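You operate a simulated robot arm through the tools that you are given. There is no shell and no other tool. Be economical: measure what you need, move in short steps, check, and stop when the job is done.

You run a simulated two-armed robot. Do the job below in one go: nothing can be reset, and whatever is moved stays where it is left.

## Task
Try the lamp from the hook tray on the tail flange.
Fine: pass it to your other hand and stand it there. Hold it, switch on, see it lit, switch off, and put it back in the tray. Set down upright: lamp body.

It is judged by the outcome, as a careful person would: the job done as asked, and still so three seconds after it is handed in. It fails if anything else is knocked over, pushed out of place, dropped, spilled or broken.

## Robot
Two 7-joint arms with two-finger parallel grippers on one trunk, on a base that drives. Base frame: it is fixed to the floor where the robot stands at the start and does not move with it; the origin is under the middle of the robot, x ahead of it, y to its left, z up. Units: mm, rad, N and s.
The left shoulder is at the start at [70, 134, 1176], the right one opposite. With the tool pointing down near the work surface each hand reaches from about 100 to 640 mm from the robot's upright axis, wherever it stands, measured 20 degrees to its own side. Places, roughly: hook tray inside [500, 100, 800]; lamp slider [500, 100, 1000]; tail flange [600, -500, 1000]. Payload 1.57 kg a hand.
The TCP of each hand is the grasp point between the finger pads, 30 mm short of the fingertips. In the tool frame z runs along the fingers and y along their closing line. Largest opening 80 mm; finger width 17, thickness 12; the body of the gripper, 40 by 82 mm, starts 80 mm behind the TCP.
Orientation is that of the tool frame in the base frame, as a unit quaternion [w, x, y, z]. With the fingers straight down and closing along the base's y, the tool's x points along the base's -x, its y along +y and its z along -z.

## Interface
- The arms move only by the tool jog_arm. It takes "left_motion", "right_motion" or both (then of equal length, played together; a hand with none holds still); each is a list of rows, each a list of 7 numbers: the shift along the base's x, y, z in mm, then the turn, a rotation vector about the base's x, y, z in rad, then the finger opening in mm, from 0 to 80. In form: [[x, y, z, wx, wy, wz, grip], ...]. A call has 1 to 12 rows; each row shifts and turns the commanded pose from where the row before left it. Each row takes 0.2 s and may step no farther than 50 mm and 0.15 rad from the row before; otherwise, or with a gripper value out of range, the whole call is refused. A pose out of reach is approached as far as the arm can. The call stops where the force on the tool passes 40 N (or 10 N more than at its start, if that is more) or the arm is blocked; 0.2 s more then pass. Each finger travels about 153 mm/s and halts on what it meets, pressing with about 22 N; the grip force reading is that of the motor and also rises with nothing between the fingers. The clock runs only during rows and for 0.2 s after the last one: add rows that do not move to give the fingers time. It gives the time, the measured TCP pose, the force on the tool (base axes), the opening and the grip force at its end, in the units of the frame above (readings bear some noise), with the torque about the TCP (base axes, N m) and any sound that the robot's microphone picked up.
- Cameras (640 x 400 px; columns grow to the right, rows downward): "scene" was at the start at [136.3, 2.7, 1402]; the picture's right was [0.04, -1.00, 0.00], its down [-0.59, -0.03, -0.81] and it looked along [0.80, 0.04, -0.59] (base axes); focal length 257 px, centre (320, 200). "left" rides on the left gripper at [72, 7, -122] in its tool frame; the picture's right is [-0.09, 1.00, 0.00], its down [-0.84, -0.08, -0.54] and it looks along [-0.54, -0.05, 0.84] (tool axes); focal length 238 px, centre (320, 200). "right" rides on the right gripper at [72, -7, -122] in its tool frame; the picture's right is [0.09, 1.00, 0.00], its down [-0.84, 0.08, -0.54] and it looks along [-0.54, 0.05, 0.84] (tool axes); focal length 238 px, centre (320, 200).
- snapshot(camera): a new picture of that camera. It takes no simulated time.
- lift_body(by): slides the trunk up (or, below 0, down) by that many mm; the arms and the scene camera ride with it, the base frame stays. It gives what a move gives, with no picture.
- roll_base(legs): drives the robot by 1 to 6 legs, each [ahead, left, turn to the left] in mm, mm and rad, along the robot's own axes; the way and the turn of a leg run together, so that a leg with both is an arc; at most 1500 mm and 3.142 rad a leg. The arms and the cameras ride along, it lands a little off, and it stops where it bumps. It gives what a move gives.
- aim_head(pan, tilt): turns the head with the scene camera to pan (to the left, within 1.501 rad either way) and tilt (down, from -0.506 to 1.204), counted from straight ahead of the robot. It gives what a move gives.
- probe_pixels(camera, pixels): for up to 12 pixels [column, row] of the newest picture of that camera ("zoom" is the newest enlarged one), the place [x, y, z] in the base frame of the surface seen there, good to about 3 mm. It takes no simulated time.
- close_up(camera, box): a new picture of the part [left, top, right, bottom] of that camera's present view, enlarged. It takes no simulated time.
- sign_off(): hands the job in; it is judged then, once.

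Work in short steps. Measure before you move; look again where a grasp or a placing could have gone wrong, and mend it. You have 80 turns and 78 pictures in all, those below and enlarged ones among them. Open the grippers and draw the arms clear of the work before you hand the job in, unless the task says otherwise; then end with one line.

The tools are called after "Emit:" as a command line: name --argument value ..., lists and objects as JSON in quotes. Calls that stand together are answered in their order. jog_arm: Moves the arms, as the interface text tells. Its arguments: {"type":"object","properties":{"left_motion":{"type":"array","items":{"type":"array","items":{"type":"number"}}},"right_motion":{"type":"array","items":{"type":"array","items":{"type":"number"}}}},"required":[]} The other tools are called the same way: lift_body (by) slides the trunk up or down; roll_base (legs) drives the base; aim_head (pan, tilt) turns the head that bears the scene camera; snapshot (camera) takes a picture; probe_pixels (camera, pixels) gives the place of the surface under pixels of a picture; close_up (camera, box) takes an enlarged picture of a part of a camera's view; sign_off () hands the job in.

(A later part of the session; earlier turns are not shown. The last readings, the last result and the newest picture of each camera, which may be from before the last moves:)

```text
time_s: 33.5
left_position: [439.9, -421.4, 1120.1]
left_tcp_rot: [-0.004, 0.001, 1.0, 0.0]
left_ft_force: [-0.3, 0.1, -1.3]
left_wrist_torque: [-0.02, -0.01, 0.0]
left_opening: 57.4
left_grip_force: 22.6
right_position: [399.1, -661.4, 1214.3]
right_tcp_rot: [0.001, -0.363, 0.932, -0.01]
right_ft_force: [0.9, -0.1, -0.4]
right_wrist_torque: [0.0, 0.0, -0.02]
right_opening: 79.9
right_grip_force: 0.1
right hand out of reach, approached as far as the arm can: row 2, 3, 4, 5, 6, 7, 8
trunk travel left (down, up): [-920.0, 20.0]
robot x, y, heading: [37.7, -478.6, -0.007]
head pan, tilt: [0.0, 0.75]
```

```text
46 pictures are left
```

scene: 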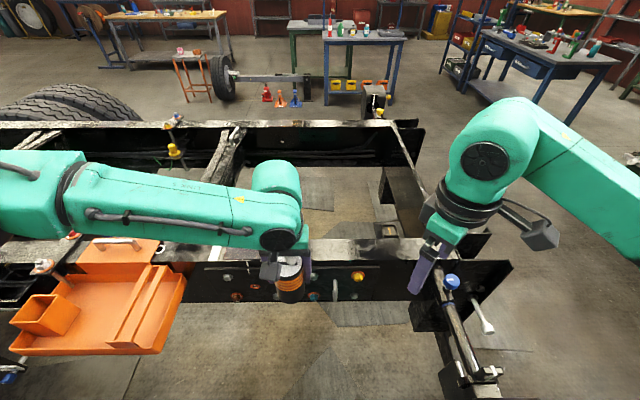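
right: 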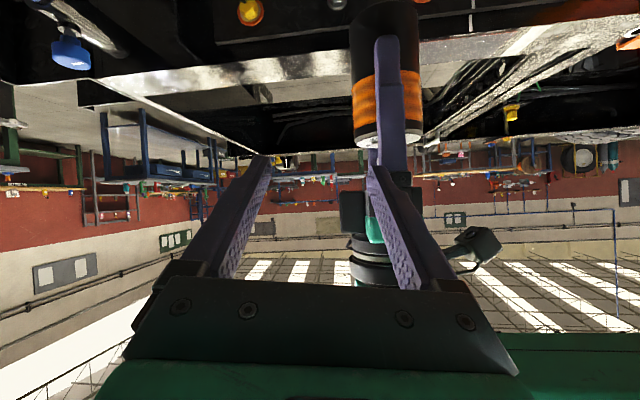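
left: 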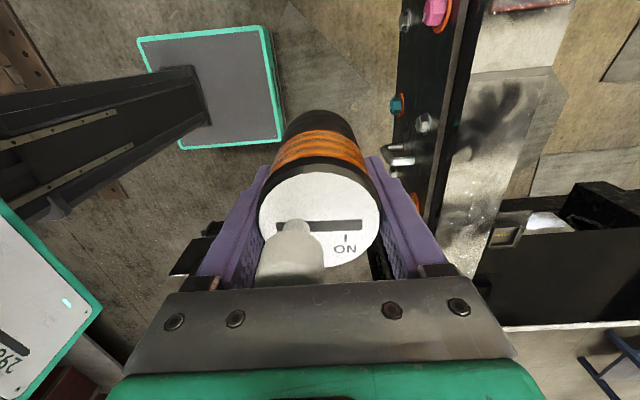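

The arms can't both cross the midline in these poses. New scheme: left hand yawed −60°, right hand yawed about 30° and tipped 30° below level, so the fingers interleave at right angles. I set both orientations now, still apart.

Emit:
jog_arm --left_motion '[[2, 2, 0, 0, 0, -0.131, 40], [2, 2, 0, 0, 0, -0.131, 40], [2, 2, 0, 0, 0, -0.131, 40], [2, 2, 0, 0, 0, -0.131, 40], [2, 2, 0, 0, 0, -0.131, 40], [2, 2, 0, 0, 0, -0.131, 40], [2, 0, 0, 0, 0, -0.131, 40], [2, 0, 0, 0, 0, -0.131, 40], [0, 0, 0, 0, 0, 0, 40], [0, 0, 0, 0, 0, 0, 40]]' --right_motion '[[10, -10, 0, 0, 0, -0.11, 80], [10, -10, 0, 0, 0, -0.11, 80], [0, 0, 0, 0.0743, -0.127, 0, 80], [0, 0, 0, 0.0743, -0.127, 0, 80], [0, 0, 0, 0.0743, -0.127, 0, 80], [-5, 0, 0, 0.0743, -0.127, 0, 80], [-10, 0, -5, 0.0743, -0.127, 0, 80], [-10, 0, -10, 0.0743, -0.127, 0, 80], [-10, 0, -10, 0.0743, -0.127, 0, 80], [0, 0, 0, 0, 0, 0, 80]]'

Emit:
snapshot --camera "scene"

Emit:
snapshot --camera "right"

```text
time_s: 35.7
left_position: [454.2, -411.2, 1121.0]
left_tcp_rot: [-0.004, 0.502, 0.865, 0.001]
left_ft_force: [0.1, 0.8, -1.7]
left_wrist_torque: [-0.02, 0.0, 0.03]
left_opening: 57.1
left_grip_force: 22.2
right_position: [414.2, -643.1, 1184.0]
right_tcp_rot: [0.418, -0.24, 0.87, 0.108]
right_ft_force: [0.1, 0.5, -0.3]
right_wrist_torque: [0.0, -0.01, -0.02]
right_opening: 79.9
right_grip_force: 0.0
right hand out of reach, approached as far as the arm can: row 6, 7, 8, 9
trunk travel left (down, up): [-920.0, 20.0]
robot x, y, heading: [41.1, -475.5, -0.007]
head pan, tilt: [0.0, 0.75]
```

```text
45 pictures are left
```

scene: 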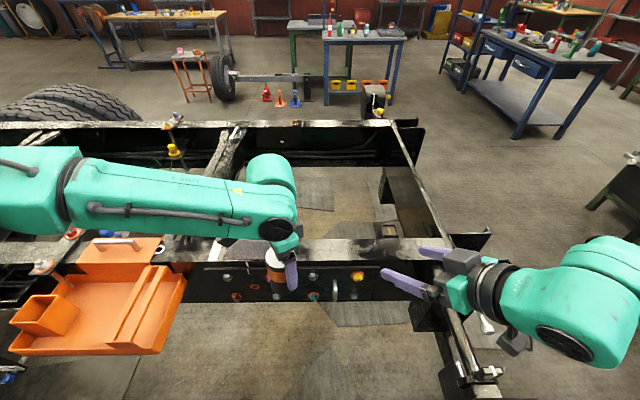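

```text
44 pictures are left
```

right: 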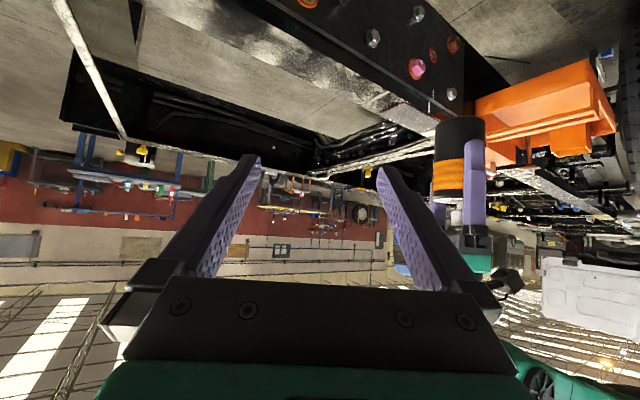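

Left is yawed −60° with the lamp axis at (454, −411). The right hand heads 30° left and 39° below level. I bring the right hand to its stand-off at about (366, −462, 1172).

Emit:
jog_arm --right_motion '[[-24, 15, 0, 0, 0, 0, 80], [-24, 25, 0, 0, 0, 0, 80], [0, 35, -3, 0, 0, 0, 80], [0, 35, -3, 0, 0, 0, 80], [0, 35, -3, 0, 0, 0, 80], [0, 36, -3, 0, 0, 0, 80], [0, 0, 0, 0, 0, 0, 80]]'

Emit:
snapshot --camera "right"

Emit:
snapshot --camera "scene"

```text
time_s: 37.3
left_position: [455.6, -410.5, 1120.6]
left_tcp_rot: [-0.005, 0.5, 0.866, 0.003]
left_ft_force: [8.4, 28.0, -3.6]
left_wrist_torque: [-1.17, 0.25, -0.67]
left_opening: 57.1
left_grip_force: 22.1
right_position: [426.1, -485.8, 1171.2]
right_tcp_rot: [0.417, -0.238, 0.871, 0.105]
right_ft_force: [-7.5, -26.6, 2.1]
right_wrist_torque: [-0.05, 0.05, 0.48]
right_opening: 62.6
right_grip_force: 0.1
right hand out of reach, approached as far as the arm can: row 1, 2, 3
trunk travel left (down, up): [-920.0, 20.0]
robot x, y, heading: [38.4, -475.5, -0.017]
head pan, tilt: [0.0, 0.75]
```

```text
43 pictures are left
```

right: 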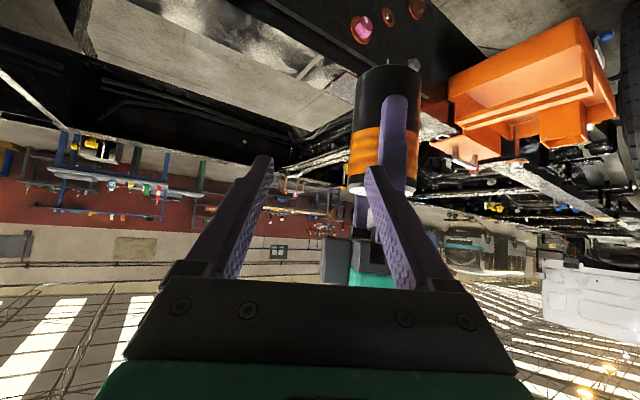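

```text
42 pictures are left
```

scene: 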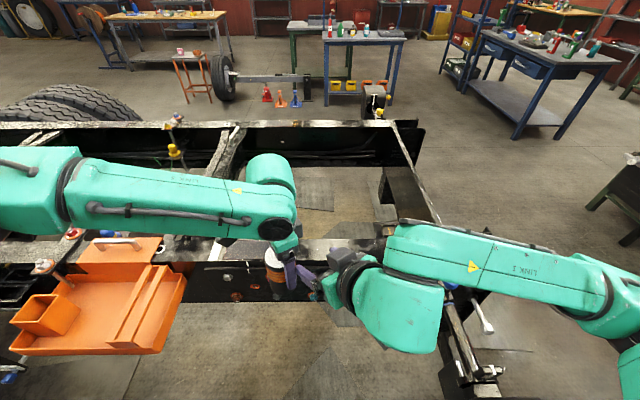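

The right hand could not draw back in x and touched the left finger. I back it off to the right and raise the lamp 100 mm. Then I can bring the right hand under it and lower the lamp between its fingers.

Emit:
jog_arm --right_motion '[[0, -25, 0, 0, 0, 0, 80], [0, -40, 0, 0, 0, 0, 80], [0, 0, 0, 0, 0, 0, 80]]'

Emit:
jog_arm --left_motion '[[0, 0, 30, 0, 0, 0, 40], [0, 0, 35, 0, 0, 0, 40], [0, 0, 35, 0, 0, 0, 40], [0, 0, 0, 0, 0, 0, 40]]' --right_motion '[[0, 0, -25, 0, 0, 0, 80], [0, 0, -25, 0, 0, 0, 80], [0, 0, -24, 0, 0, 0, 80], [0, 0, 0, 0, 0, 0, 80]]'

Emit:
snapshot --camera "scene"

```text
time_s: 38.1
left_position: [454.7, -411.0, 1120.0]
left_tcp_rot: [-0.002, 0.501, 0.865, 0.002]
left_ft_force: [-0.5, 0.1, -0.9]
left_wrist_torque: [0.01, -0.02, -0.01]
left_opening: 57.4
left_grip_force: 21.7
right_position: [424.6, -547.2, 1171.9]
right_tcp_rot: [0.418, -0.239, 0.87, 0.107]
right_ft_force: [0.5, 1.0, 0.1]
right_wrist_torque: [0.01, -0.01, -0.02]
right_opening: 80.0
right_grip_force: 0.1
trunk travel left (down, up): [-920.0, 20.0]
robot x, y, heading: [36.1, -476.0, -0.014]
head pan, tilt: [0.0, 0.75]
```

```text
time_s: 39.1
left_position: [455.0, -410.3, 1221.4]
left_tcp_rot: [-0.004, 0.502, 0.865, 0.002]
left_ft_force: [0.2, -0.3, -1.7]
left_wrist_torque: [0.03, -0.02, -0.01]
left_opening: 56.9
left_grip_force: 21.8
right_position: [425.1, -548.1, 1096.1]
right_tcp_rot: [0.417, -0.239, 0.87, 0.106]
right_ft_force: [-0.2, 0.3, 0.2]
right_wrist_torque: [0.02, 0.01, 0.05]
right_opening: 79.9
right_grip_force: 0.0
trunk travel left (down, up): [-920.0, 20.0]
robot x, y, heading: [36.1, -480.9, -0.005]
head pan, tilt: [0.0, 0.75]
```

```text
41 pictures are left
```

scene: 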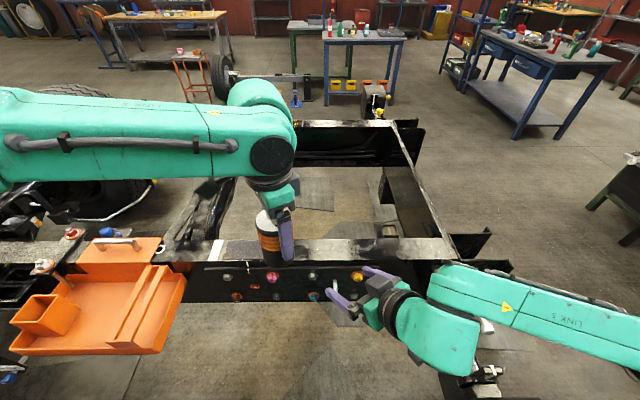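

Good vertical separation now. I slide the right hand under the lamp, about 10 mm lower.

Emit:
jog_arm --right_motion '[[4, 27, -5, 0, 0, 0, 80], [4, 27, -5, 0, 0, 0, 80], [4, 27, 0, 0, 0, 0, 80], [5, 26, 0, 0, 0, 0, 80], [5, 26, 0, 0, 0, 0, 80], [0, 0, 0, 0, 0, 0, 80]]'

Emit:
snapshot --camera "scene"

Emit:
snapshot --camera "right"

```text
time_s: 40.5
left_position: [455.0, -410.5, 1220.7]
left_tcp_rot: [-0.003, 0.502, 0.865, 0.003]
left_ft_force: [-0.6, -0.5, -1.3]
left_wrist_torque: [0.01, 0.0, -0.01]
left_opening: 57.2
left_grip_force: 21.7
right_position: [446.6, -416.5, 1087.9]
right_tcp_rot: [0.417, -0.239, 0.87, 0.107]
right_ft_force: [0.9, -0.7, -0.5]
right_wrist_torque: [-0.03, 0.0, -0.03]
right_opening: 79.7
right_grip_force: 0.0
trunk travel left (down, up): [-920.0, 20.0]
robot x, y, heading: [39.8, -478.3, -0.01]
head pan, tilt: [0.0, 0.75]
```

```text
40 pictures are left
```

scene: 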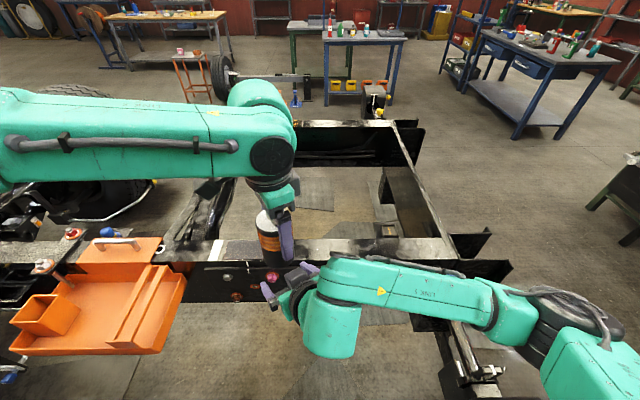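

```text
39 pictures are left
```

right: 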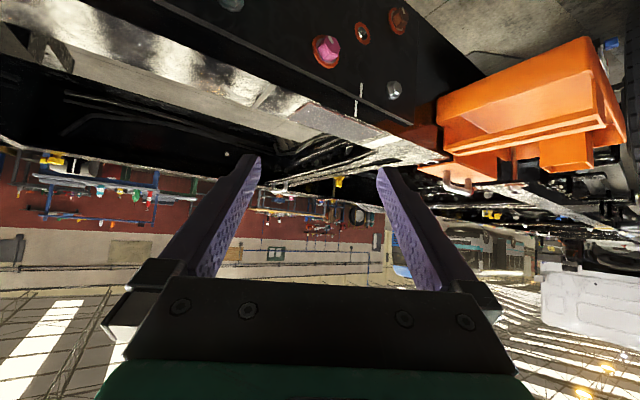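

The right fingers sit below the lamp with no contact. I lower the lamp between them, first 60 mm.

Emit:
jog_arm --left_motion '[[0, 0, -20, 0, 0, 0, 40], [0, 0, -20, 0, 0, 0, 40], [0, 0, -20, 0, 0, 0, 40], [0, 0, 0, 0, 0, 0, 40]]'

Emit:
snapshot --camera "right"

Emit:
close_up --camera "scene" --box '[200, 160, 400, 360]'

```text
time_s: 41.5
left_position: [454.5, -410.3, 1161.1]
left_tcp_rot: [-0.004, 0.502, 0.865, 0.002]
left_ft_force: [0.2, -0.2, -1.7]
left_wrist_torque: [-0.01, 0.0, 0.0]
left_opening: 57.2
left_grip_force: 22.3
right_position: [446.4, -416.8, 1087.9]
right_tcp_rot: [0.417, -0.24, 0.87, 0.107]
right_ft_force: [-0.8, 0.2, 0.1]
right_wrist_torque: [0.02, -0.02, 0.0]
right_opening: 80.0
right_grip_force: 0.0
trunk travel left (down, up): [-920.0, 20.0]
robot x, y, heading: [35.8, -476.5, -0.01]
head pan, tilt: [0.0, 0.75]
```

```text
38 pictures are left
```

right: 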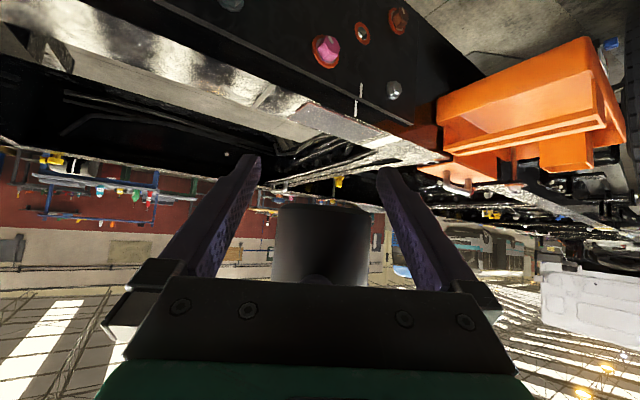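

```text
2.00 times, centred on (300, 260) of scene
```

zoom: 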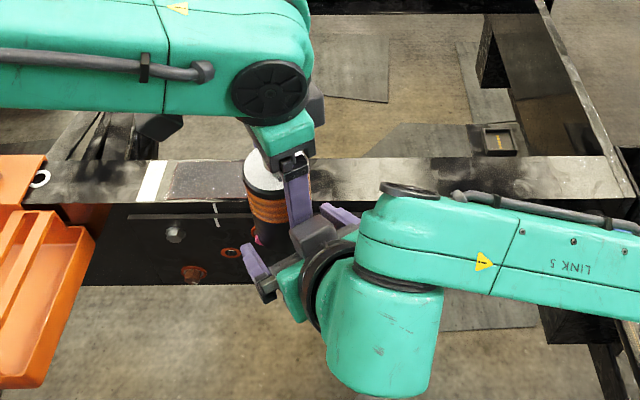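

A grey housing on top of the right gripper (zoom about (318, 238)) is near the left finger. I measure both before lowering more.

Emit:
probe_pixels --camera "zoom" --pixels '[[305, 235], [318, 228], [318, 250], [335, 235], [300, 190], [298, 222], [285, 165], [255, 265], [340, 212], [325, 262], [270, 140], [262, 215]]'

```text
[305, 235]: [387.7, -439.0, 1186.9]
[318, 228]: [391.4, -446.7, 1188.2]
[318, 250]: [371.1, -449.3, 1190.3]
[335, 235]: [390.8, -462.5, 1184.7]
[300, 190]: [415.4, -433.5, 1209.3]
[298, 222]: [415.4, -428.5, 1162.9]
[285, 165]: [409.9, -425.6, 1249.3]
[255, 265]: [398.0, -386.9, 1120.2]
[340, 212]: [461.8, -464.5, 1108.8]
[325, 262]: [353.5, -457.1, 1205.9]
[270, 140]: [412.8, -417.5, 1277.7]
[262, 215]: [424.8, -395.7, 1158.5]
```

The right housing's front edge is at x ≤ 392 against the left finger's outer face at 412–415, so about 20 mm of room remains. I lower the rest, 46 mm in small steps.

Emit:
jog_arm --left_motion '[[0, 0, -12, 0, 0, 0, 40], [0, 0, -12, 0, 0, 0, 40], [0, 0, -12, 0, 0, 0, 40], [0, 0, -10, 0, 0, 0, 40], [0, 0, 0, 0, 0, 0, 40]]'

Emit:
snapshot --camera "right"

Emit:
close_up --camera "scene" --box '[220, 190, 360, 340]'

```text
time_s: 42.7
left_position: [453.5, -410.4, 1116.4]
left_tcp_rot: [-0.003, 0.501, 0.865, 0.002]
left_ft_force: [0.5, 0.0, -0.7]
left_wrist_torque: [0.01, 0.01, -0.04]
left_opening: 57.6
left_grip_force: 22.2
right_position: [447.1, -414.6, 1087.2]
right_tcp_rot: [0.417, -0.24, 0.87, 0.107]
right_ft_force: [-1.1, -1.1, -0.2]
right_wrist_torque: [0.0, -0.01, 0.02]
right_opening: 79.8
right_grip_force: 0.2
trunk travel left (down, up): [-920.0, 20.0]
robot x, y, heading: [37.3, -476.9, -0.011]
head pan, tilt: [0.0, 0.75]
```

```text
36 pictures are left
```

right: 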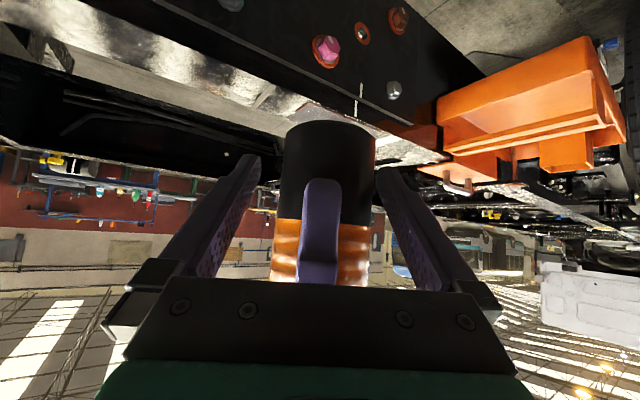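

```text
2.67 times, centred on (290, 265) of scene
```

zoom: 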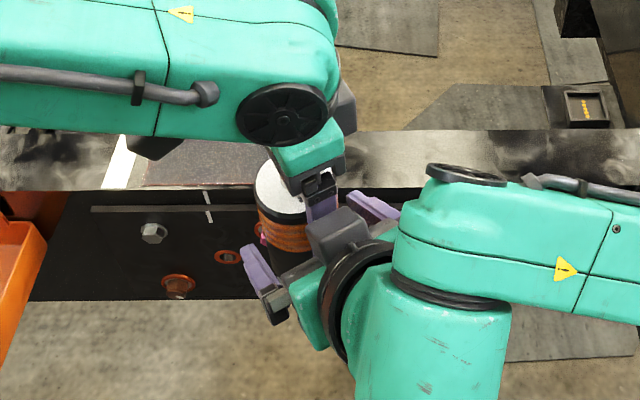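

The lamp is centred between the right fingers and clear of the palm. I close the right hand on it while the left still holds.

Emit:
jog_arm --right_motion '[[0, 0, 0, 0, 0, 0, 62], [0, 0, 0, 0, 0, 0, 50], [0, 0, 0, 0, 0, 0, 40], [0, 0, 0, 0, 0, 0, 40]]'

```text
time_s: 43.7
left_position: [453.8, -411.8, 1115.1]
left_tcp_rot: [-0.001, 0.503, 0.864, 0.001]
left_ft_force: [5.3, -18.2, 2.2]
left_wrist_torque: [-0.28, 0.32, 0.11]
left_opening: 57.6
left_grip_force: 22.4
right_position: [445.6, -414.9, 1087.0]
right_tcp_rot: [0.418, -0.239, 0.87, 0.107]
right_ft_force: [-4.1, 18.2, -2.7]
right_wrist_torque: [-0.3, -0.4, 0.0]
right_opening: 57.1
right_grip_force: 22.5
trunk travel left (down, up): [-920.0, 20.0]
robot x, y, heading: [36.1, -478.1, -0.015]
head pan, tilt: [0.0, 0.75]
```

Both hold it (57 mm each), with an 18 N sideways strain. I shift the right hand about 3 mm along its closing line to relax it.

Emit:
jog_arm --right_motion '[[-1, 2, 0, 0, 0, 0, 40], [-0.7, 1.3, 0, 0, 0, 0, 40], [0, 0, 0, 0, 0, 0, 40]]'

```text
time_s: 44.5
left_position: [454.3, -410.6, 1114.3]
left_tcp_rot: [-0.005, 0.502, 0.865, 0.003]
left_ft_force: [0.3, 1.4, 4.4]
left_wrist_torque: [-0.1, -0.06, -0.06]
left_opening: 57.3
left_grip_force: 22.5
right_position: [444.0, -413.0, 1086.9]
right_tcp_rot: [0.417, -0.238, 0.871, 0.105]
right_ft_force: [-0.4, -1.7, -4.3]
right_wrist_torque: [0.12, 0.07, 0.02]
right_opening: 57.0
right_grip_force: 22.6
trunk travel left (down, up): [-920.0, 20.0]
robot x, y, heading: [33.7, -477.7, -0.014]
head pan, tilt: [0.0, 0.75]
```

The strain is gone. I open the left hand and draw it straight up.

Emit:
jog_arm --left_motion '[[0, 0, 0, 0, 0, 0, 70], [0, 0, 0, 0, 0, 0, 80], [0, 0, 0, 0, 0, 0, 80], [0, 0, 25, 0, 0, 0, 80], [0, 0, 40, 0, 0, 0, 80], [0, 0, 40, 0, 0, 0, 80], [0, 0, 40, 0, 0, 0, 80], [0, 0, 0, 0, 0, 0, 80]]'

Emit:
snapshot --camera "right"

Emit:
snapshot --camera "left"

```text
time_s: 46.3
left_position: [454.8, -412.9, 1261.1]
left_tcp_rot: [-0.002, 0.502, 0.865, 0.001]
left_ft_force: [0.9, 0.7, 0.0]
left_wrist_torque: [-0.01, 0.0, -0.01]
left_opening: 79.6
left_grip_force: 0.1
right_position: [444.2, -411.6, 1087.1]
right_tcp_rot: [0.417, -0.24, 0.87, 0.107]
right_ft_force: [0.5, 0.3, 1.0]
right_wrist_torque: [-0.01, -0.01, 0.01]
right_opening: 57.0
right_grip_force: 21.5
trunk travel left (down, up): [-920.0, 20.0]
robot x, y, heading: [38.5, -478.2, -0.01]
head pan, tilt: [0.0, 0.75]
```

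```text
34 pictures are left
```

right: 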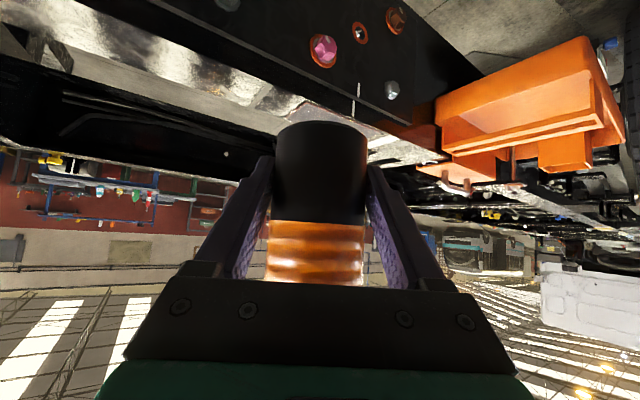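

```text
33 pictures are left
```

left: 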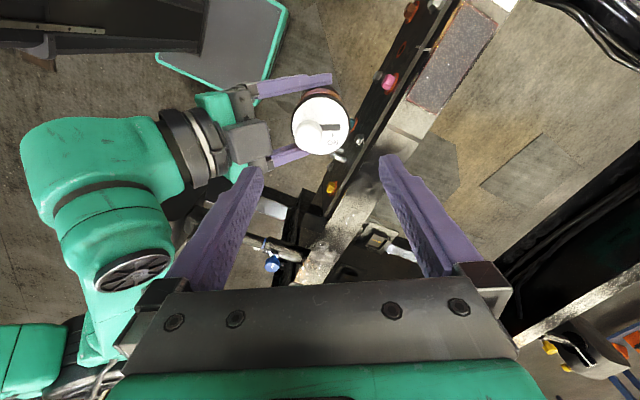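

The hand-over worked: the right hand alone holds the lamp, and its ON direction points about 30° left of ahead. I check the tail end of the chassis for room before moving the base further right.

Emit:
aim_head --pan -0.5 --tilt 0.95

Emit:
snapshot --camera "scene"

```text
time_s: 47.2
left_position: [454.1, -411.5, 1260.7]
left_tcp_rot: [-0.003, 0.501, 0.865, 0.002]
left_ft_force: [-0.4, -1.1, -0.2]
left_wrist_torque: [0.02, 0.0, -0.03]
left_opening: 80.0
left_grip_force: 0.0
right_position: [443.2, -412.0, 1087.0]
right_tcp_rot: [0.417, -0.24, 0.87, 0.107]
right_ft_force: [-0.4, -0.7, 0.0]
right_wrist_torque: [-0.03, -0.01, 0.0]
right_opening: 56.9
right_grip_force: 22.2
trunk travel left (down, up): [-920.0, 20.0]
robot x, y, heading: [35.9, -481.6, -0.007]
head pan, tilt: [-0.499, 0.949]
```

```text
32 pictures are left
```

scene: 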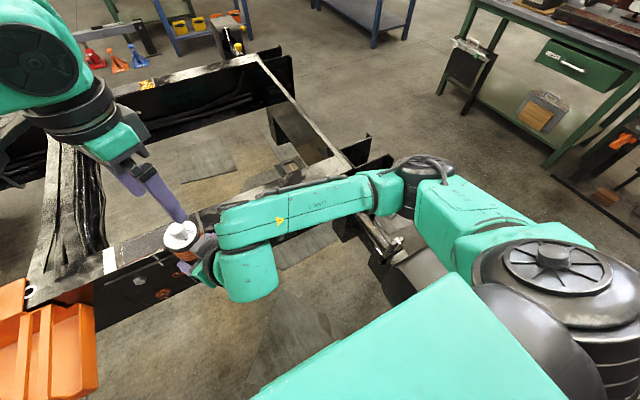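

I probe the parts at the tail end and the arm's height over them.

Emit:
probe_pixels --camera "scene" --pixels '[[370, 230], [385, 250], [395, 270], [430, 275], [400, 300], [340, 240], [300, 210], [250, 280], [330, 320], [400, 175], [345, 190], [200, 390]]'

```text
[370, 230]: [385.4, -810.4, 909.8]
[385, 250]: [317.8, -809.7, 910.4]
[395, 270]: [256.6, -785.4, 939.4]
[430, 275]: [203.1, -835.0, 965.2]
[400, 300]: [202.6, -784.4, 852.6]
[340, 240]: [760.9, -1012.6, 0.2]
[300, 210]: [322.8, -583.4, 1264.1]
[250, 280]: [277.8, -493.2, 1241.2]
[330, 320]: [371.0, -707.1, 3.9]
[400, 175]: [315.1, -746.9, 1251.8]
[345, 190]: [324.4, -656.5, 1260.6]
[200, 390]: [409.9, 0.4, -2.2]
```

I check how far the robot's own foot extends, using the newest left picture.

Emit:
probe_pixels --camera "left" --pixels '[[165, 62], [245, 77], [280, 20], [262, 50], [200, 68], [220, 40]]'

```text
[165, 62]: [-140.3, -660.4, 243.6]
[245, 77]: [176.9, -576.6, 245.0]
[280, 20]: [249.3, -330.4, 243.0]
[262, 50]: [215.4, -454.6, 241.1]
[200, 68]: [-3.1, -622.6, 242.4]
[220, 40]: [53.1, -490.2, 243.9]
```

The foot reaches only about 200 mm ahead and to the side, so there is room. I drive ahead 160 and right 60, which carries the lamp over the flange at about (614, −470).

Emit:
roll_base --legs '[[160, -62, 0]]'

Emit:
aim_head --pan 0.1 --tilt 0.95

Emit:
snapshot --camera "scene"

Emit:
snapshot --camera "left"

```text
time_s: 48.7
left_position: [604.3, -473.4, 1260.9]
left_tcp_rot: [-0.001, 0.501, 0.865, 0.002]
left_ft_force: [-0.2, 1.0, -0.2]
left_wrist_torque: [0.01, -0.05, 0.01]
left_opening: 79.9
left_grip_force: 0.1
right_position: [594.7, -474.6, 1087.7]
right_tcp_rot: [0.418, -0.241, 0.869, 0.106]
right_ft_force: [-0.7, -0.6, -0.5]
right_wrist_torque: [-0.03, 0.01, -0.03]
right_opening: 57.0
right_grip_force: 22.1
trunk travel left (down, up): [-920.0, 20.0]
robot x, y, heading: [191.9, -541.7, -0.009]
head pan, tilt: [-0.499, 0.949]
```

```text
time_s: 49.7
left_position: [608.8, -475.5, 1259.1]
left_tcp_rot: [-0.003, 0.5, 0.866, 0.002]
left_ft_force: [0.1, -0.4, 0.0]
left_wrist_torque: [0.01, 0.0, 0.01]
left_opening: 80.1
left_grip_force: 0.0
right_position: [597.8, -474.5, 1087.5]
right_tcp_rot: [0.417, -0.239, 0.87, 0.107]
right_ft_force: [0.6, 0.4, -1.8]
right_wrist_torque: [0.03, 0.02, -0.04]
right_opening: 57.1
right_grip_force: 22.0
trunk travel left (down, up): [-920.0, 20.0]
robot x, y, heading: [191.7, -539.8, -0.01]
head pan, tilt: [0.099, 0.949]
```

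```text
31 pictures are left
```

scene: 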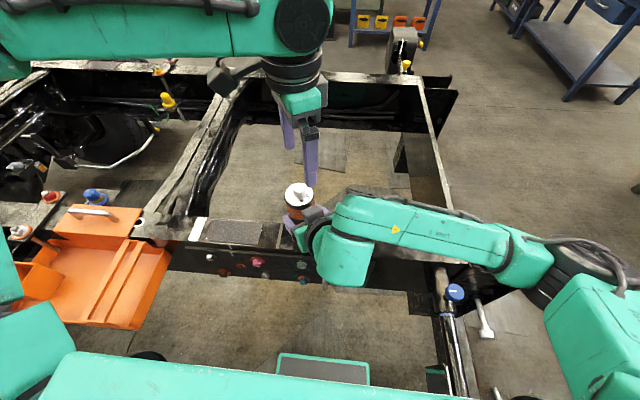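

```text
30 pictures are left
```

left: 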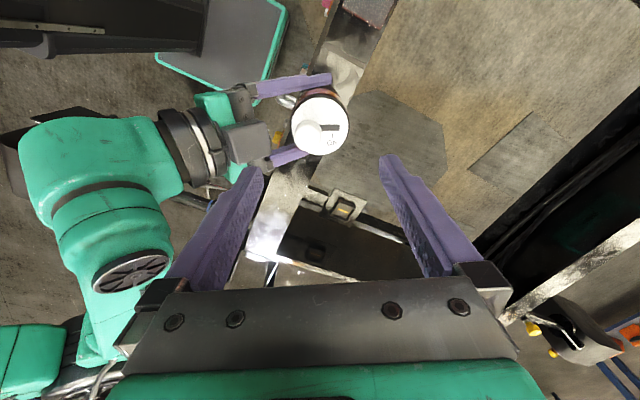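

I probe the lamp top and the rail edges near it to settle the placing spot.

Emit:
probe_pixels --camera "left" --pixels '[[297, 125], [346, 125], [322, 101], [330, 148], [311, 133], [335, 112], [345, 85], [330, 60], [372, 60], [285, 170], [255, 190], [295, 200]]'

```text
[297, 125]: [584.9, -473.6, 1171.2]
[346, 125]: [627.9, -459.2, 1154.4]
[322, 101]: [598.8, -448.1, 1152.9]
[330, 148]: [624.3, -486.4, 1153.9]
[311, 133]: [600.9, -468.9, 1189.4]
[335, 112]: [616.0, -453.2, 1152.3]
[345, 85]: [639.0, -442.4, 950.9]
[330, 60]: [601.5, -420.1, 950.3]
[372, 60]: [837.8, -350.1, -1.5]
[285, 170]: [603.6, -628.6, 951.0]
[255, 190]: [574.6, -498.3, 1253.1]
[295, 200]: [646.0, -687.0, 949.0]
```

The lamp axis is at about (608, −468) with its bottom near z 1051, and the flange spans x 578–655. I move to (615, −482) while lowering 88 mm.

Emit:
jog_arm --right_motion '[[4, -7, -20, 0, 0, 0, 40], [3, -7, -24, 0, 0, 0, 40], [0, 0, -24, 0, 0, 0, 40], [0, 0, -20, 0, 0, 0, 40], [0, 0, 0, 0, 0, 0, 40]]'

Emit:
snapshot --camera "right"

Emit:
close_up --camera "scene" --box '[220, 140, 400, 300]'

```text
time_s: 50.9
left_position: [607.3, -477.7, 1261.2]
left_tcp_rot: [-0.004, 0.502, 0.865, 0.002]
left_ft_force: [0.1, -1.0, 0.1]
left_wrist_torque: [0.03, 0.01, 0.01]
left_opening: 80.1
left_grip_force: 0.1
right_position: [603.9, -491.1, 1000.0]
right_tcp_rot: [0.418, -0.239, 0.87, 0.107]
right_ft_force: [-0.4, 0.1, -1.3]
right_wrist_torque: [0.03, 0.03, 0.04]
right_opening: 56.8
right_grip_force: 22.7
trunk travel left (down, up): [-920.0, 20.0]
robot x, y, heading: [190.4, -544.3, -0.009]
head pan, tilt: [0.099, 0.949]
```

```text
29 pictures are left
```

right: 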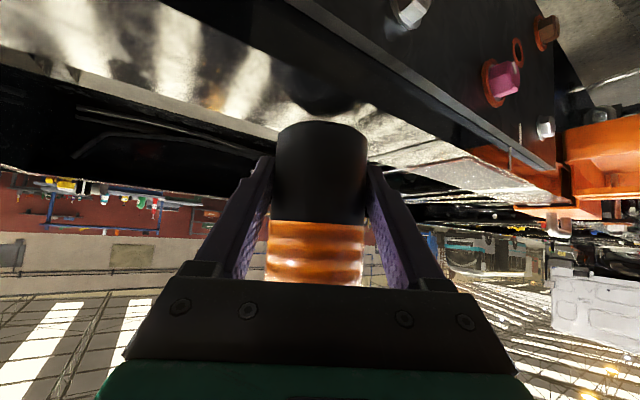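

```text
2.50 times, centred on (310, 220) of scene
```

zoom: 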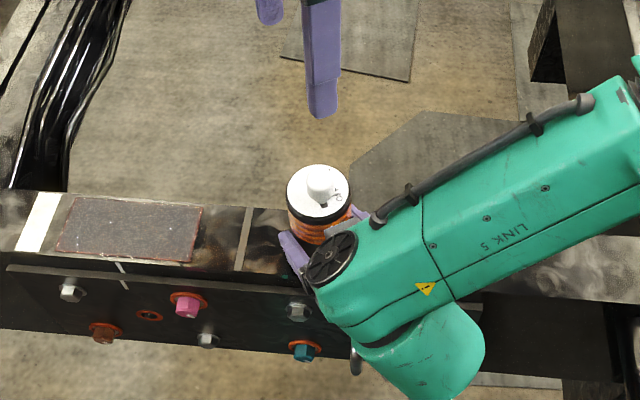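

The lamp hovers about 12 mm over the flange, past the seam. I lower gently in 3 mm steps and watch the force.

Emit:
jog_arm --right_motion '[[0, 0, -3, 0, 0, 0, 40], [0, 0, -3, 0, 0, 0, 40], [0, 0, -3, 0, 0, 0, 40], [0, 0, 0, 0, 0, 0, 40]]'

```text
time_s: 51.9
left_position: [608.9, -475.1, 1260.0]
left_tcp_rot: [-0.002, 0.501, 0.865, 0.001]
left_ft_force: [-0.4, 0.5, -0.6]
left_wrist_torque: [0.0, 0.02, 0.04]
left_opening: 80.1
left_grip_force: 0.0
right_position: [604.9, -489.3, 990.7]
right_tcp_rot: [0.417, -0.24, 0.87, 0.107]
right_ft_force: [0.7, 0.0, -1.8]
right_wrist_torque: [-0.01, 0.02, 0.02]
right_opening: 57.1
right_grip_force: 22.5
trunk travel left (down, up): [-920.0, 20.0]
robot x, y, heading: [189.5, -540.2, -0.009]
head pan, tilt: [0.099, 0.949]
```

No contact yet; I continue in 1.5 mm steps.

Emit:
jog_arm --right_motion '[[0, 0, -1.5, 0, 0, 0, 40], [0, 0, -1.5, 0, 0, 0, 40], [0, 0, 0, 0, 0, 0, 40]]'

```text
time_s: 52.7
left_position: [608.1, -476.3, 1259.2]
left_tcp_rot: [-0.003, 0.502, 0.865, 0.003]
left_ft_force: [0.0, -0.3, -0.9]
left_wrist_torque: [0.03, 0.03, -0.02]
left_opening: 80.1
left_grip_force: 0.0
right_position: [606.1, -490.2, 987.3]
right_tcp_rot: [0.417, -0.239, 0.87, 0.106]
right_ft_force: [-0.1, -0.4, -0.6]
right_wrist_torque: [-0.01, 0.03, -0.03]
right_opening: 56.9
right_grip_force: 21.8
trunk travel left (down, up): [-920.0, 20.0]
robot x, y, heading: [191.4, -547.0, -0.013]
head pan, tilt: [0.099, 0.949]
```

Emit:
jog_arm --right_motion '[[0, 0, -1.5, 0, 0, 0, 40], [0, 0, -1, 0, 0, 0, 40], [0, 0, 0, 0, 0, 0, 40]]'

```text
time_s: 53.5
left_position: [607.6, -476.6, 1260.6]
left_tcp_rot: [-0.003, 0.501, 0.865, 0.003]
left_ft_force: [-0.5, 0.2, -0.2]
left_wrist_torque: [-0.02, -0.03, -0.01]
left_opening: 79.9
left_grip_force: 0.1
right_position: [604.9, -489.2, 986.4]
right_tcp_rot: [0.419, -0.239, 0.869, 0.107]
right_ft_force: [1.6, -0.8, 11.3]
right_wrist_torque: [0.21, 0.16, -0.01]
right_opening: 57.0
right_grip_force: 22.4
trunk travel left (down, up): [-920.0, 20.0]
robot x, y, heading: [191.9, -542.7, -0.006]
head pan, tilt: [0.099, 0.949]
```

Contact: 11 N up, so the lamp stands on the flange, held. I look with the left camera to locate the knob.

Emit:
close_up --camera "left" --box '[270, 70, 380, 150]'

Emit:
probe_pixels --camera "zoom" --pixels '[[320, 200], [290, 220], [300, 240], [340, 200], [360, 200], [280, 200], [320, 270], [310, 210], [310, 230], [260, 230], [340, 180], [300, 130]]'

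```text
5.00 times, centred on (325, 110) of left
```

zoom: 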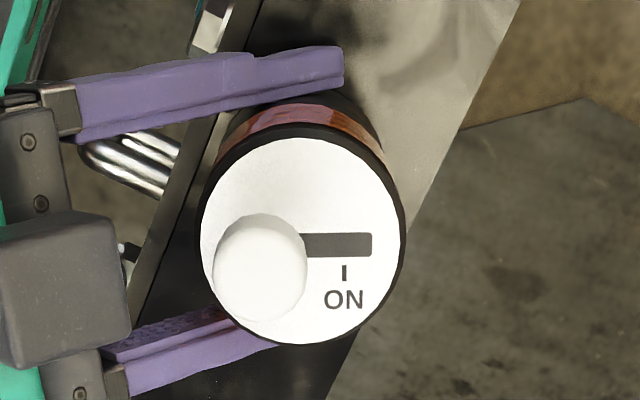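

```text
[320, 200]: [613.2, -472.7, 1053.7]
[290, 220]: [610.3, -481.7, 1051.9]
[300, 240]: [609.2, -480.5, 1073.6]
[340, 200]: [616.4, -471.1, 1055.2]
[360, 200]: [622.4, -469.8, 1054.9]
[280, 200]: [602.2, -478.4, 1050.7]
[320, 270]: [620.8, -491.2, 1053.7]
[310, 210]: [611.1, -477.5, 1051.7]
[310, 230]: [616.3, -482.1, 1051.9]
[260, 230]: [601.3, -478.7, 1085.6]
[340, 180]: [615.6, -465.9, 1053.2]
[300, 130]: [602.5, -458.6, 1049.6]
```

The lamp axis is at about (615, −486), and the knob in OFF sits about 10 mm behind it at (606, −491), head z about 1068–1087. ON lies toward (0.87, 0.50). I bring the left hand over the knob to z 1128, opening 46.

Emit:
jog_arm --left_motion '[[0, -5, -30, 0, 0, 0, 60], [0, -5, -35, 0, 0, 0, 46], [-2, -5, -35, 0, 0, 0, 46], [0, 0, -32, 0, 0, 0, 46], [0, 0, 0, 0, 0, 0, 46]]'

Emit:
snapshot --camera "left"

Emit:
close_up --camera "scene" --box '[220, 120, 400, 280]'

```text
time_s: 54.7
left_position: [601.6, -483.7, 1131.2]
left_tcp_rot: [-0.003, 0.501, 0.866, 0.002]
left_ft_force: [-0.2, 0.4, -0.5]
left_wrist_torque: [0.02, -0.01, -0.02]
left_opening: 45.9
left_grip_force: 0.0
left hand out of reach, approached as far as the arm can: row 4
right_position: [604.7, -489.7, 985.2]
right_tcp_rot: [0.418, -0.24, 0.87, 0.106]
right_ft_force: [4.7, -1.3, 14.8]
right_wrist_torque: [0.35, 0.03, -0.08]
right_opening: 57.2
right_grip_force: 22.0
trunk travel left (down, up): [-920.0, 20.0]
robot x, y, heading: [194.3, -540.8, -0.01]
head pan, tilt: [0.099, 0.949]
```

```text
26 pictures are left
```

left: 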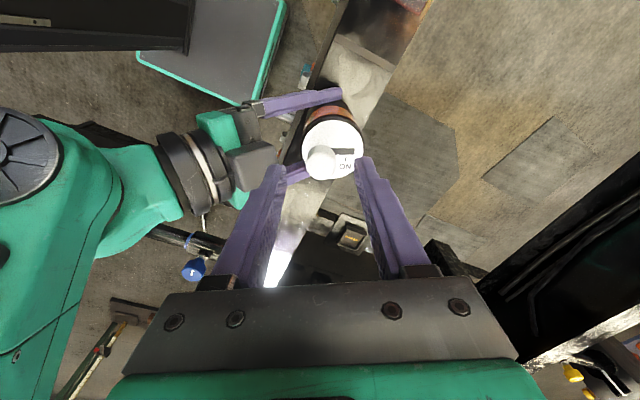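

```text
2.50 times, centred on (310, 200) of scene
```

zoom: 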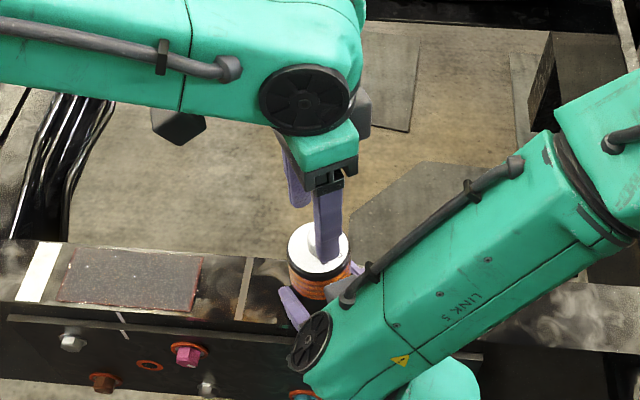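

The left hand stops at (602, −484), about 8 mm short sideways. Tilting the fingers 0.3 rad toward −y relieves the wrist; I tilt, then check.

Emit:
jog_arm --left_motion '[[0, 0, 0, -0.13, -0.075, 0, 46], [0, 0, 0, -0.13, -0.075, 0, 46], [1.4, -2.3, -8, 0, 0, 0, 46], [0, 0, 0, 0, 0, 0, 46]]'

Emit:
close_up --camera "left" --box '[220, 60, 440, 220]'

```text
time_s: 55.7
left_position: [601.3, -485.7, 1124.9]
left_tcp_rot: [0.127, 0.496, 0.856, -0.073]
left_ft_force: [0.5, 0.8, -0.3]
left_wrist_torque: [0.02, 0.0, 0.01]
left_opening: 45.9
left_grip_force: 0.1
right_position: [602.6, -488.5, 986.0]
right_tcp_rot: [0.418, -0.24, 0.87, 0.107]
right_ft_force: [3.3, -0.7, 14.0]
right_wrist_torque: [0.33, 0.0, 0.0]
right_opening: 57.2
right_grip_force: 21.7
trunk travel left (down, up): [-920.0, 20.0]
robot x, y, heading: [191.4, -543.0, -0.014]
head pan, tilt: [0.099, 0.949]
```

```text
2.50 times, centred on (330, 140) of left
```

zoom: 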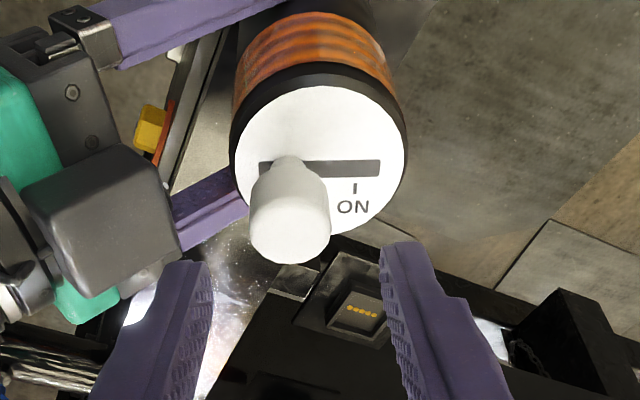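

Now the fingers straddle the knob in line with the slot, with no reach limit. I lower 28 mm so the tips sit beside the knob head.

Emit:
jog_arm --left_motion '[[0, 0, -10, 0, 0, 0, 46], [0, 0, -10, 0, 0, 0, 46], [1, 0, -8, 0, 0, 0, 46], [0, 0, 0, 0, 0, 0, 46]]'

Emit:
close_up --camera "left" --box '[220, 60, 440, 220]'

```text
time_s: 56.7
left_position: [601.3, -484.4, 1095.9]
left_tcp_rot: [0.128, 0.496, 0.856, -0.073]
left_ft_force: [0.5, -0.4, 0.8]
left_wrist_torque: [-0.03, 0.02, 0.0]
left_opening: 46.1
left_grip_force: 0.1
right_position: [602.5, -489.1, 985.4]
right_tcp_rot: [0.417, -0.241, 0.87, 0.107]
right_ft_force: [-0.3, -0.6, 10.4]
right_wrist_torque: [0.31, 0.12, 0.04]
right_opening: 56.9
right_grip_force: 22.4
trunk travel left (down, up): [-920.0, 20.0]
robot x, y, heading: [191.4, -544.1, -0.009]
head pan, tilt: [0.099, 0.949]
```

```text
2.50 times, centred on (330, 140) of left
```

zoom: 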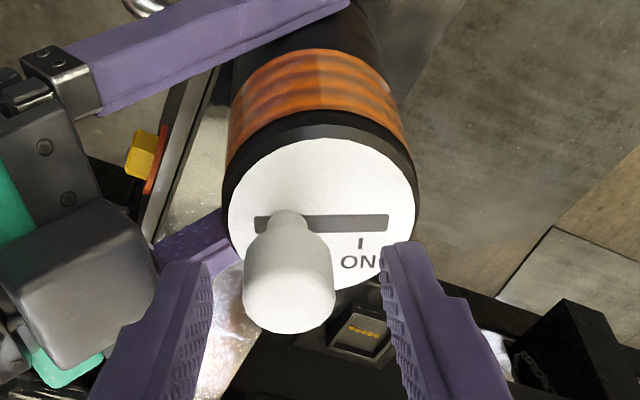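

The knob is between the tips. I close gently on it.

Emit:
jog_arm --left_motion '[[0, 0, 0, 0, 0, 0, 32], [0, 0, 0, 0, 0, 0, 22], [0, 0, 0, 0, 0, 0, 18], [0, 0, 0, 0, 0, 0, 18]]'

Emit:
close_up --camera "left" --box '[220, 60, 440, 220]'

```text
time_s: 57.7
left_position: [601.0, -485.6, 1096.6]
left_tcp_rot: [0.128, 0.496, 0.856, -0.073]
left_ft_force: [-1.6, -1.8, 0.4]
left_wrist_torque: [-0.12, 0.03, 0.04]
left_opening: 22.4
left_grip_force: 21.9
right_position: [604.4, -489.9, 985.5]
right_tcp_rot: [0.417, -0.24, 0.87, 0.107]
right_ft_force: [-1.4, 0.9, 5.4]
right_wrist_torque: [0.22, 0.15, 0.04]
right_opening: 57.3
right_grip_force: 21.2
trunk travel left (down, up): [-920.0, 20.0]
robot x, y, heading: [190.7, -541.9, -0.011]
head pan, tilt: [0.099, 0.949]
```

```text
2.50 times, centred on (330, 140) of left
```

zoom: 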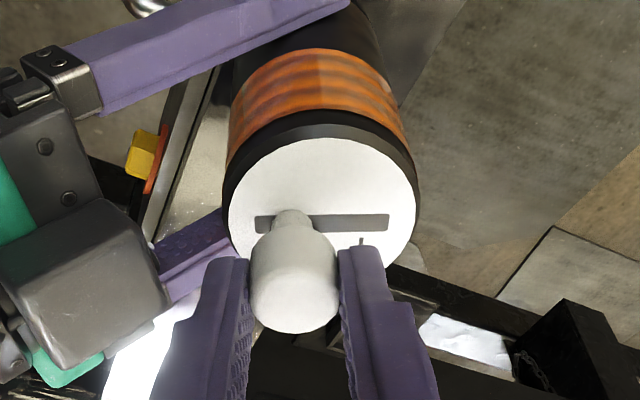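

The knob is gripped at 22 mm. I slide it along ON, (0.87, 0.50), about 20 mm in small steps.

Emit:
jog_arm --left_motion '[[3.5, 2, 0, 0, 0, 0, 18], [3.5, 2, 0, 0, 0, 0, 18], [3.5, 2, 0, 0, 0, 0, 18], [3.5, 2, 0, 0, 0, 0, 18], [3.5, 2, 0, 0, 0, 0, 18], [0, 0, 0, 0, 0, 0, 18]]'

Emit:
close_up --camera "left" --box '[220, 60, 440, 220]'

```text
time_s: 59.1
left_position: [621.5, -473.3, 1096.3]
left_tcp_rot: [0.128, 0.496, 0.856, -0.073]
left_ft_force: [2.6, -9.5, 0.9]
left_wrist_torque: [-0.72, -0.25, 0.02]
left_opening: 22.4
left_grip_force: 22.0
right_position: [604.2, -488.4, 986.1]
right_tcp_rot: [0.418, -0.241, 0.869, 0.107]
right_ft_force: [-2.2, 10.6, 3.7]
right_wrist_torque: [-0.19, 0.06, 0.2]
right_opening: 56.7
right_grip_force: 22.3
trunk travel left (down, up): [-920.0, 20.0]
robot x, y, heading: [193.8, -542.6, -0.009]
head pan, tilt: [0.099, 0.949]
```

```text
2.50 times, centred on (330, 140) of left
```

zoom: 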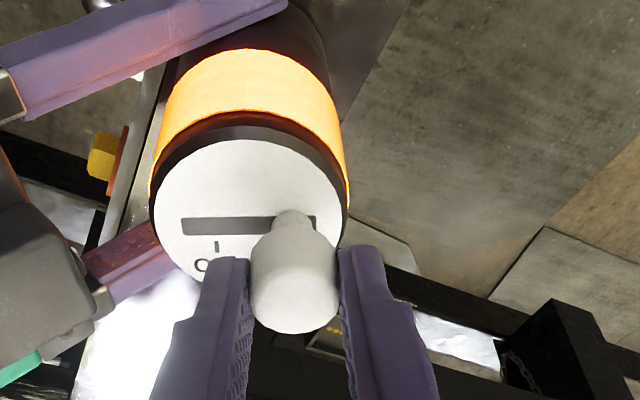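

The orange band glows brightly: the lamp is lit, standing on the flange and held. I slide the knob back the same way to switch off.

Emit:
jog_arm --left_motion '[[-3.6, -1.8, 0, 0, 0, 0, 18], [-3.6, -2.1, 0, 0, 0, 0, 18], [-3.6, -2.1, 0, 0, 0, 0, 18], [-3.6, -2.1, 0, 0, 0, 0, 18], [-3.6, -2.1, 0, 0, 0, 0, 18], [-2, -1.3, 0, 0, 0, 0, 18], [0, 0, 0, 0, 0, 0, 18]]'

Emit:
close_up --camera "left" --box '[220, 60, 440, 220]'

```text
time_s: 60.7
left_position: [599.1, -484.4, 1095.8]
left_tcp_rot: [0.126, 0.495, 0.856, -0.073]
left_ft_force: [3.9, 3.2, 5.6]
left_wrist_torque: [0.15, -0.06, 0.06]
left_opening: 22.5
left_grip_force: 22.2
right_position: [604.1, -489.0, 985.5]
right_tcp_rot: [0.417, -0.241, 0.87, 0.107]
right_ft_force: [-4.5, 0.2, 1.9]
right_wrist_torque: [0.57, -0.28, -0.02]
right_opening: 57.2
right_grip_force: 22.0
trunk travel left (down, up): [-920.0, 20.0]
robot x, y, heading: [191.4, -544.5, -0.01]
head pan, tilt: [0.099, 0.949]
```

```text
2.50 times, centred on (330, 140) of left
```

zoom: 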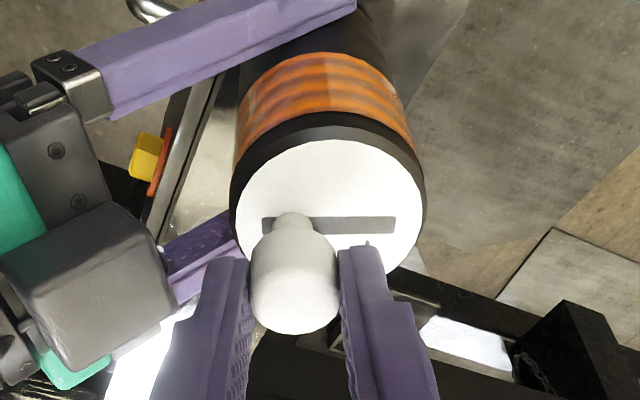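

The band is dark again and the knob is back at OFF. I release the knob, rise, undo the tilt and open wide.

Emit:
jog_arm --left_motion '[[0, 0, 0, 0, 0, 0, 34], [0, 0, 0, 0, 0, 0, 46], [0, 0, 0, 0, 0, 0, 46], [0, 0, 20, 0, 0, 0, 46], [0, 0, 35, 0, 0, 0, 46], [0, 0, 40, 0, 0, 0, 46], [2, 4, 40, 0.13, 0.075, 0, 80], [2, 4, 30, 0.13, 0.075, 0, 80], [2, 4, 0, 0, 0, 0, 80], [0, 0, 0, 0, 0, 0, 80]]'

Emit:
close_up --camera "left" --box '[220, 40, 440, 200]'

```text
time_s: 62.9
left_position: [606.4, -475.5, 1261.0]
left_tcp_rot: [-0.002, 0.5, 0.866, 0.001]
left_ft_force: [-0.6, 0.2, 0.2]
left_wrist_torque: [-0.02, 0.0, 0.05]
left_opening: 80.0
left_grip_force: 0.2
right_position: [605.6, -489.1, 984.3]
right_tcp_rot: [0.418, -0.24, 0.87, 0.107]
right_ft_force: [-0.8, 0.4, 3.3]
right_wrist_torque: [0.16, 0.07, 0.01]
right_opening: 56.8
right_grip_force: 21.8
trunk travel left (down, up): [-920.0, 20.0]
robot x, y, heading: [192.6, -536.4, -0.009]
head pan, tilt: [0.099, 0.949]
```

```text
2.50 times, centred on (330, 120) of left
```

zoom: 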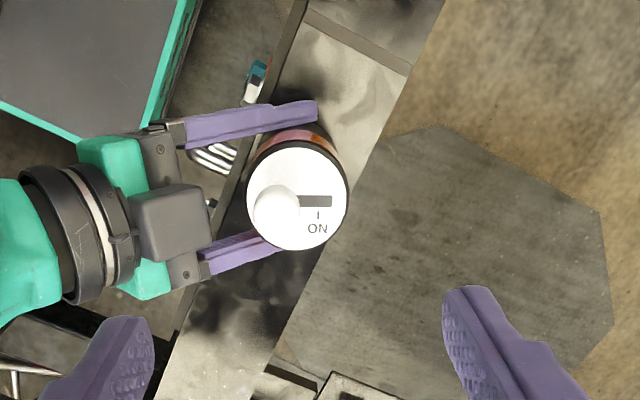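

The knob is at OFF and all is clear. I lift the lamp 100 mm with the right hand, moving (−10, +20), to the earlier hand-over relation.

Emit:
jog_arm --right_motion '[[0, 0, 10, 0, 0, 0, 40], [0, 0, 20, 0, 0, 0, 40], [-3, 5, 25, 0, 0, 0, 40], [-3, 8, 25, 0, 0, 0, 40], [-3, 8, 20, 0, 0, 0, 40], [0, 0, 0, 0, 0, 0, 40]]'

Emit:
snapshot --camera "left"

Emit:
probe_pixels --camera "left" --pixels '[[297, 125], [346, 125], [322, 101], [330, 148], [311, 133], [335, 112]]'

```text
time_s: 64.3
left_position: [608.6, -474.8, 1260.5]
left_tcp_rot: [-0.003, 0.501, 0.865, 0.001]
left_ft_force: [0.5, -0.8, -0.8]
left_wrist_torque: [0.0, 0.02, -0.03]
left_opening: 79.6
left_grip_force: 0.2
right_position: [595.9, -468.9, 1084.5]
right_tcp_rot: [0.417, -0.239, 0.87, 0.107]
right_ft_force: [-0.1, -0.3, -1.5]
right_wrist_torque: [-0.01, 0.02, 0.01]
right_opening: 57.1
right_grip_force: 22.5
trunk travel left (down, up): [-920.0, 20.0]
robot x, y, heading: [193.1, -543.7, -0.0]
head pan, tilt: [0.099, 0.949]
```

```text
18 pictures are left
```

left: 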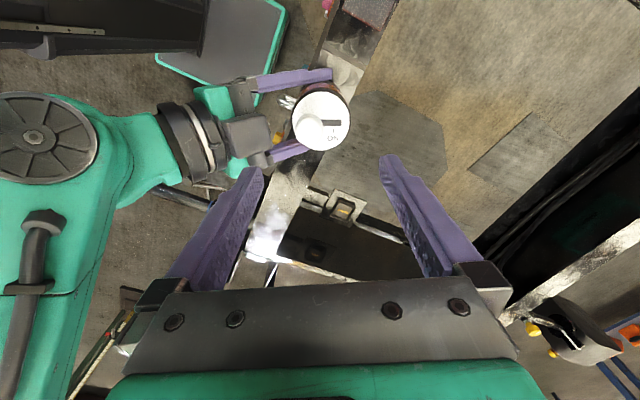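

```text
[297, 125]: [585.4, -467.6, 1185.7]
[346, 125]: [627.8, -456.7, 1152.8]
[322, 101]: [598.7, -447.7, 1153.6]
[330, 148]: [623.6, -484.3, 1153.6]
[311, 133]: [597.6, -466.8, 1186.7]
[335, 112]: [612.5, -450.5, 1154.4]
```

The lamp axis is at about (607, −467) with its top at 1153. I shift the left hand +8 in y and lower it over the lamp to z 1114, as before.

Emit:
jog_arm --left_motion '[[-1, 8, -30, 0, 0, 0, 80], [0, 0, -30, 0, 0, 0, 80], [0, 0, -25, 0, 0, 0, 80], [0, 0, -20, 0, 0, 0, 80], [0, 0, -14, 0, 0, 0, 80], [0, 0, 0, 0, 0, 0, 80]]'

Emit:
snapshot --camera "left"

```text
time_s: 65.0
left_position: [607.7, -468.7, 1193.5]
left_tcp_rot: [0.004, 0.501, 0.865, 0.001]
left_ft_force: [-0.2, -0.6, 0.4]
left_wrist_torque: [-0.01, 0.05, 0.01]
left_opening: 80.0
left_grip_force: 0.0
right_position: [594.0, -472.8, 1079.4]
right_tcp_rot: [0.409, -0.238, 0.875, 0.104]
right_ft_force: [-0.1, -0.7, -2.0]
right_wrist_torque: [0.02, -0.01, 0.01]
right_opening: 56.7
right_grip_force: 21.7
trunk travel left (down, up): [-920.0, 20.0]
robot x, y, heading: [188.0, -540.7, -0.009]
head pan, tilt: [0.099, 0.949]
stopped in row 3 (right hand): the force on the tool passed its limit at 60 N (the readings are from after the stop); the commanded pose is now the measured one
```

```text
17 pictures are left
```

left: 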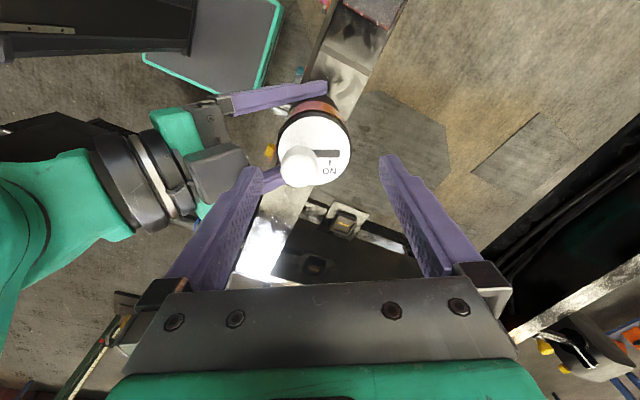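

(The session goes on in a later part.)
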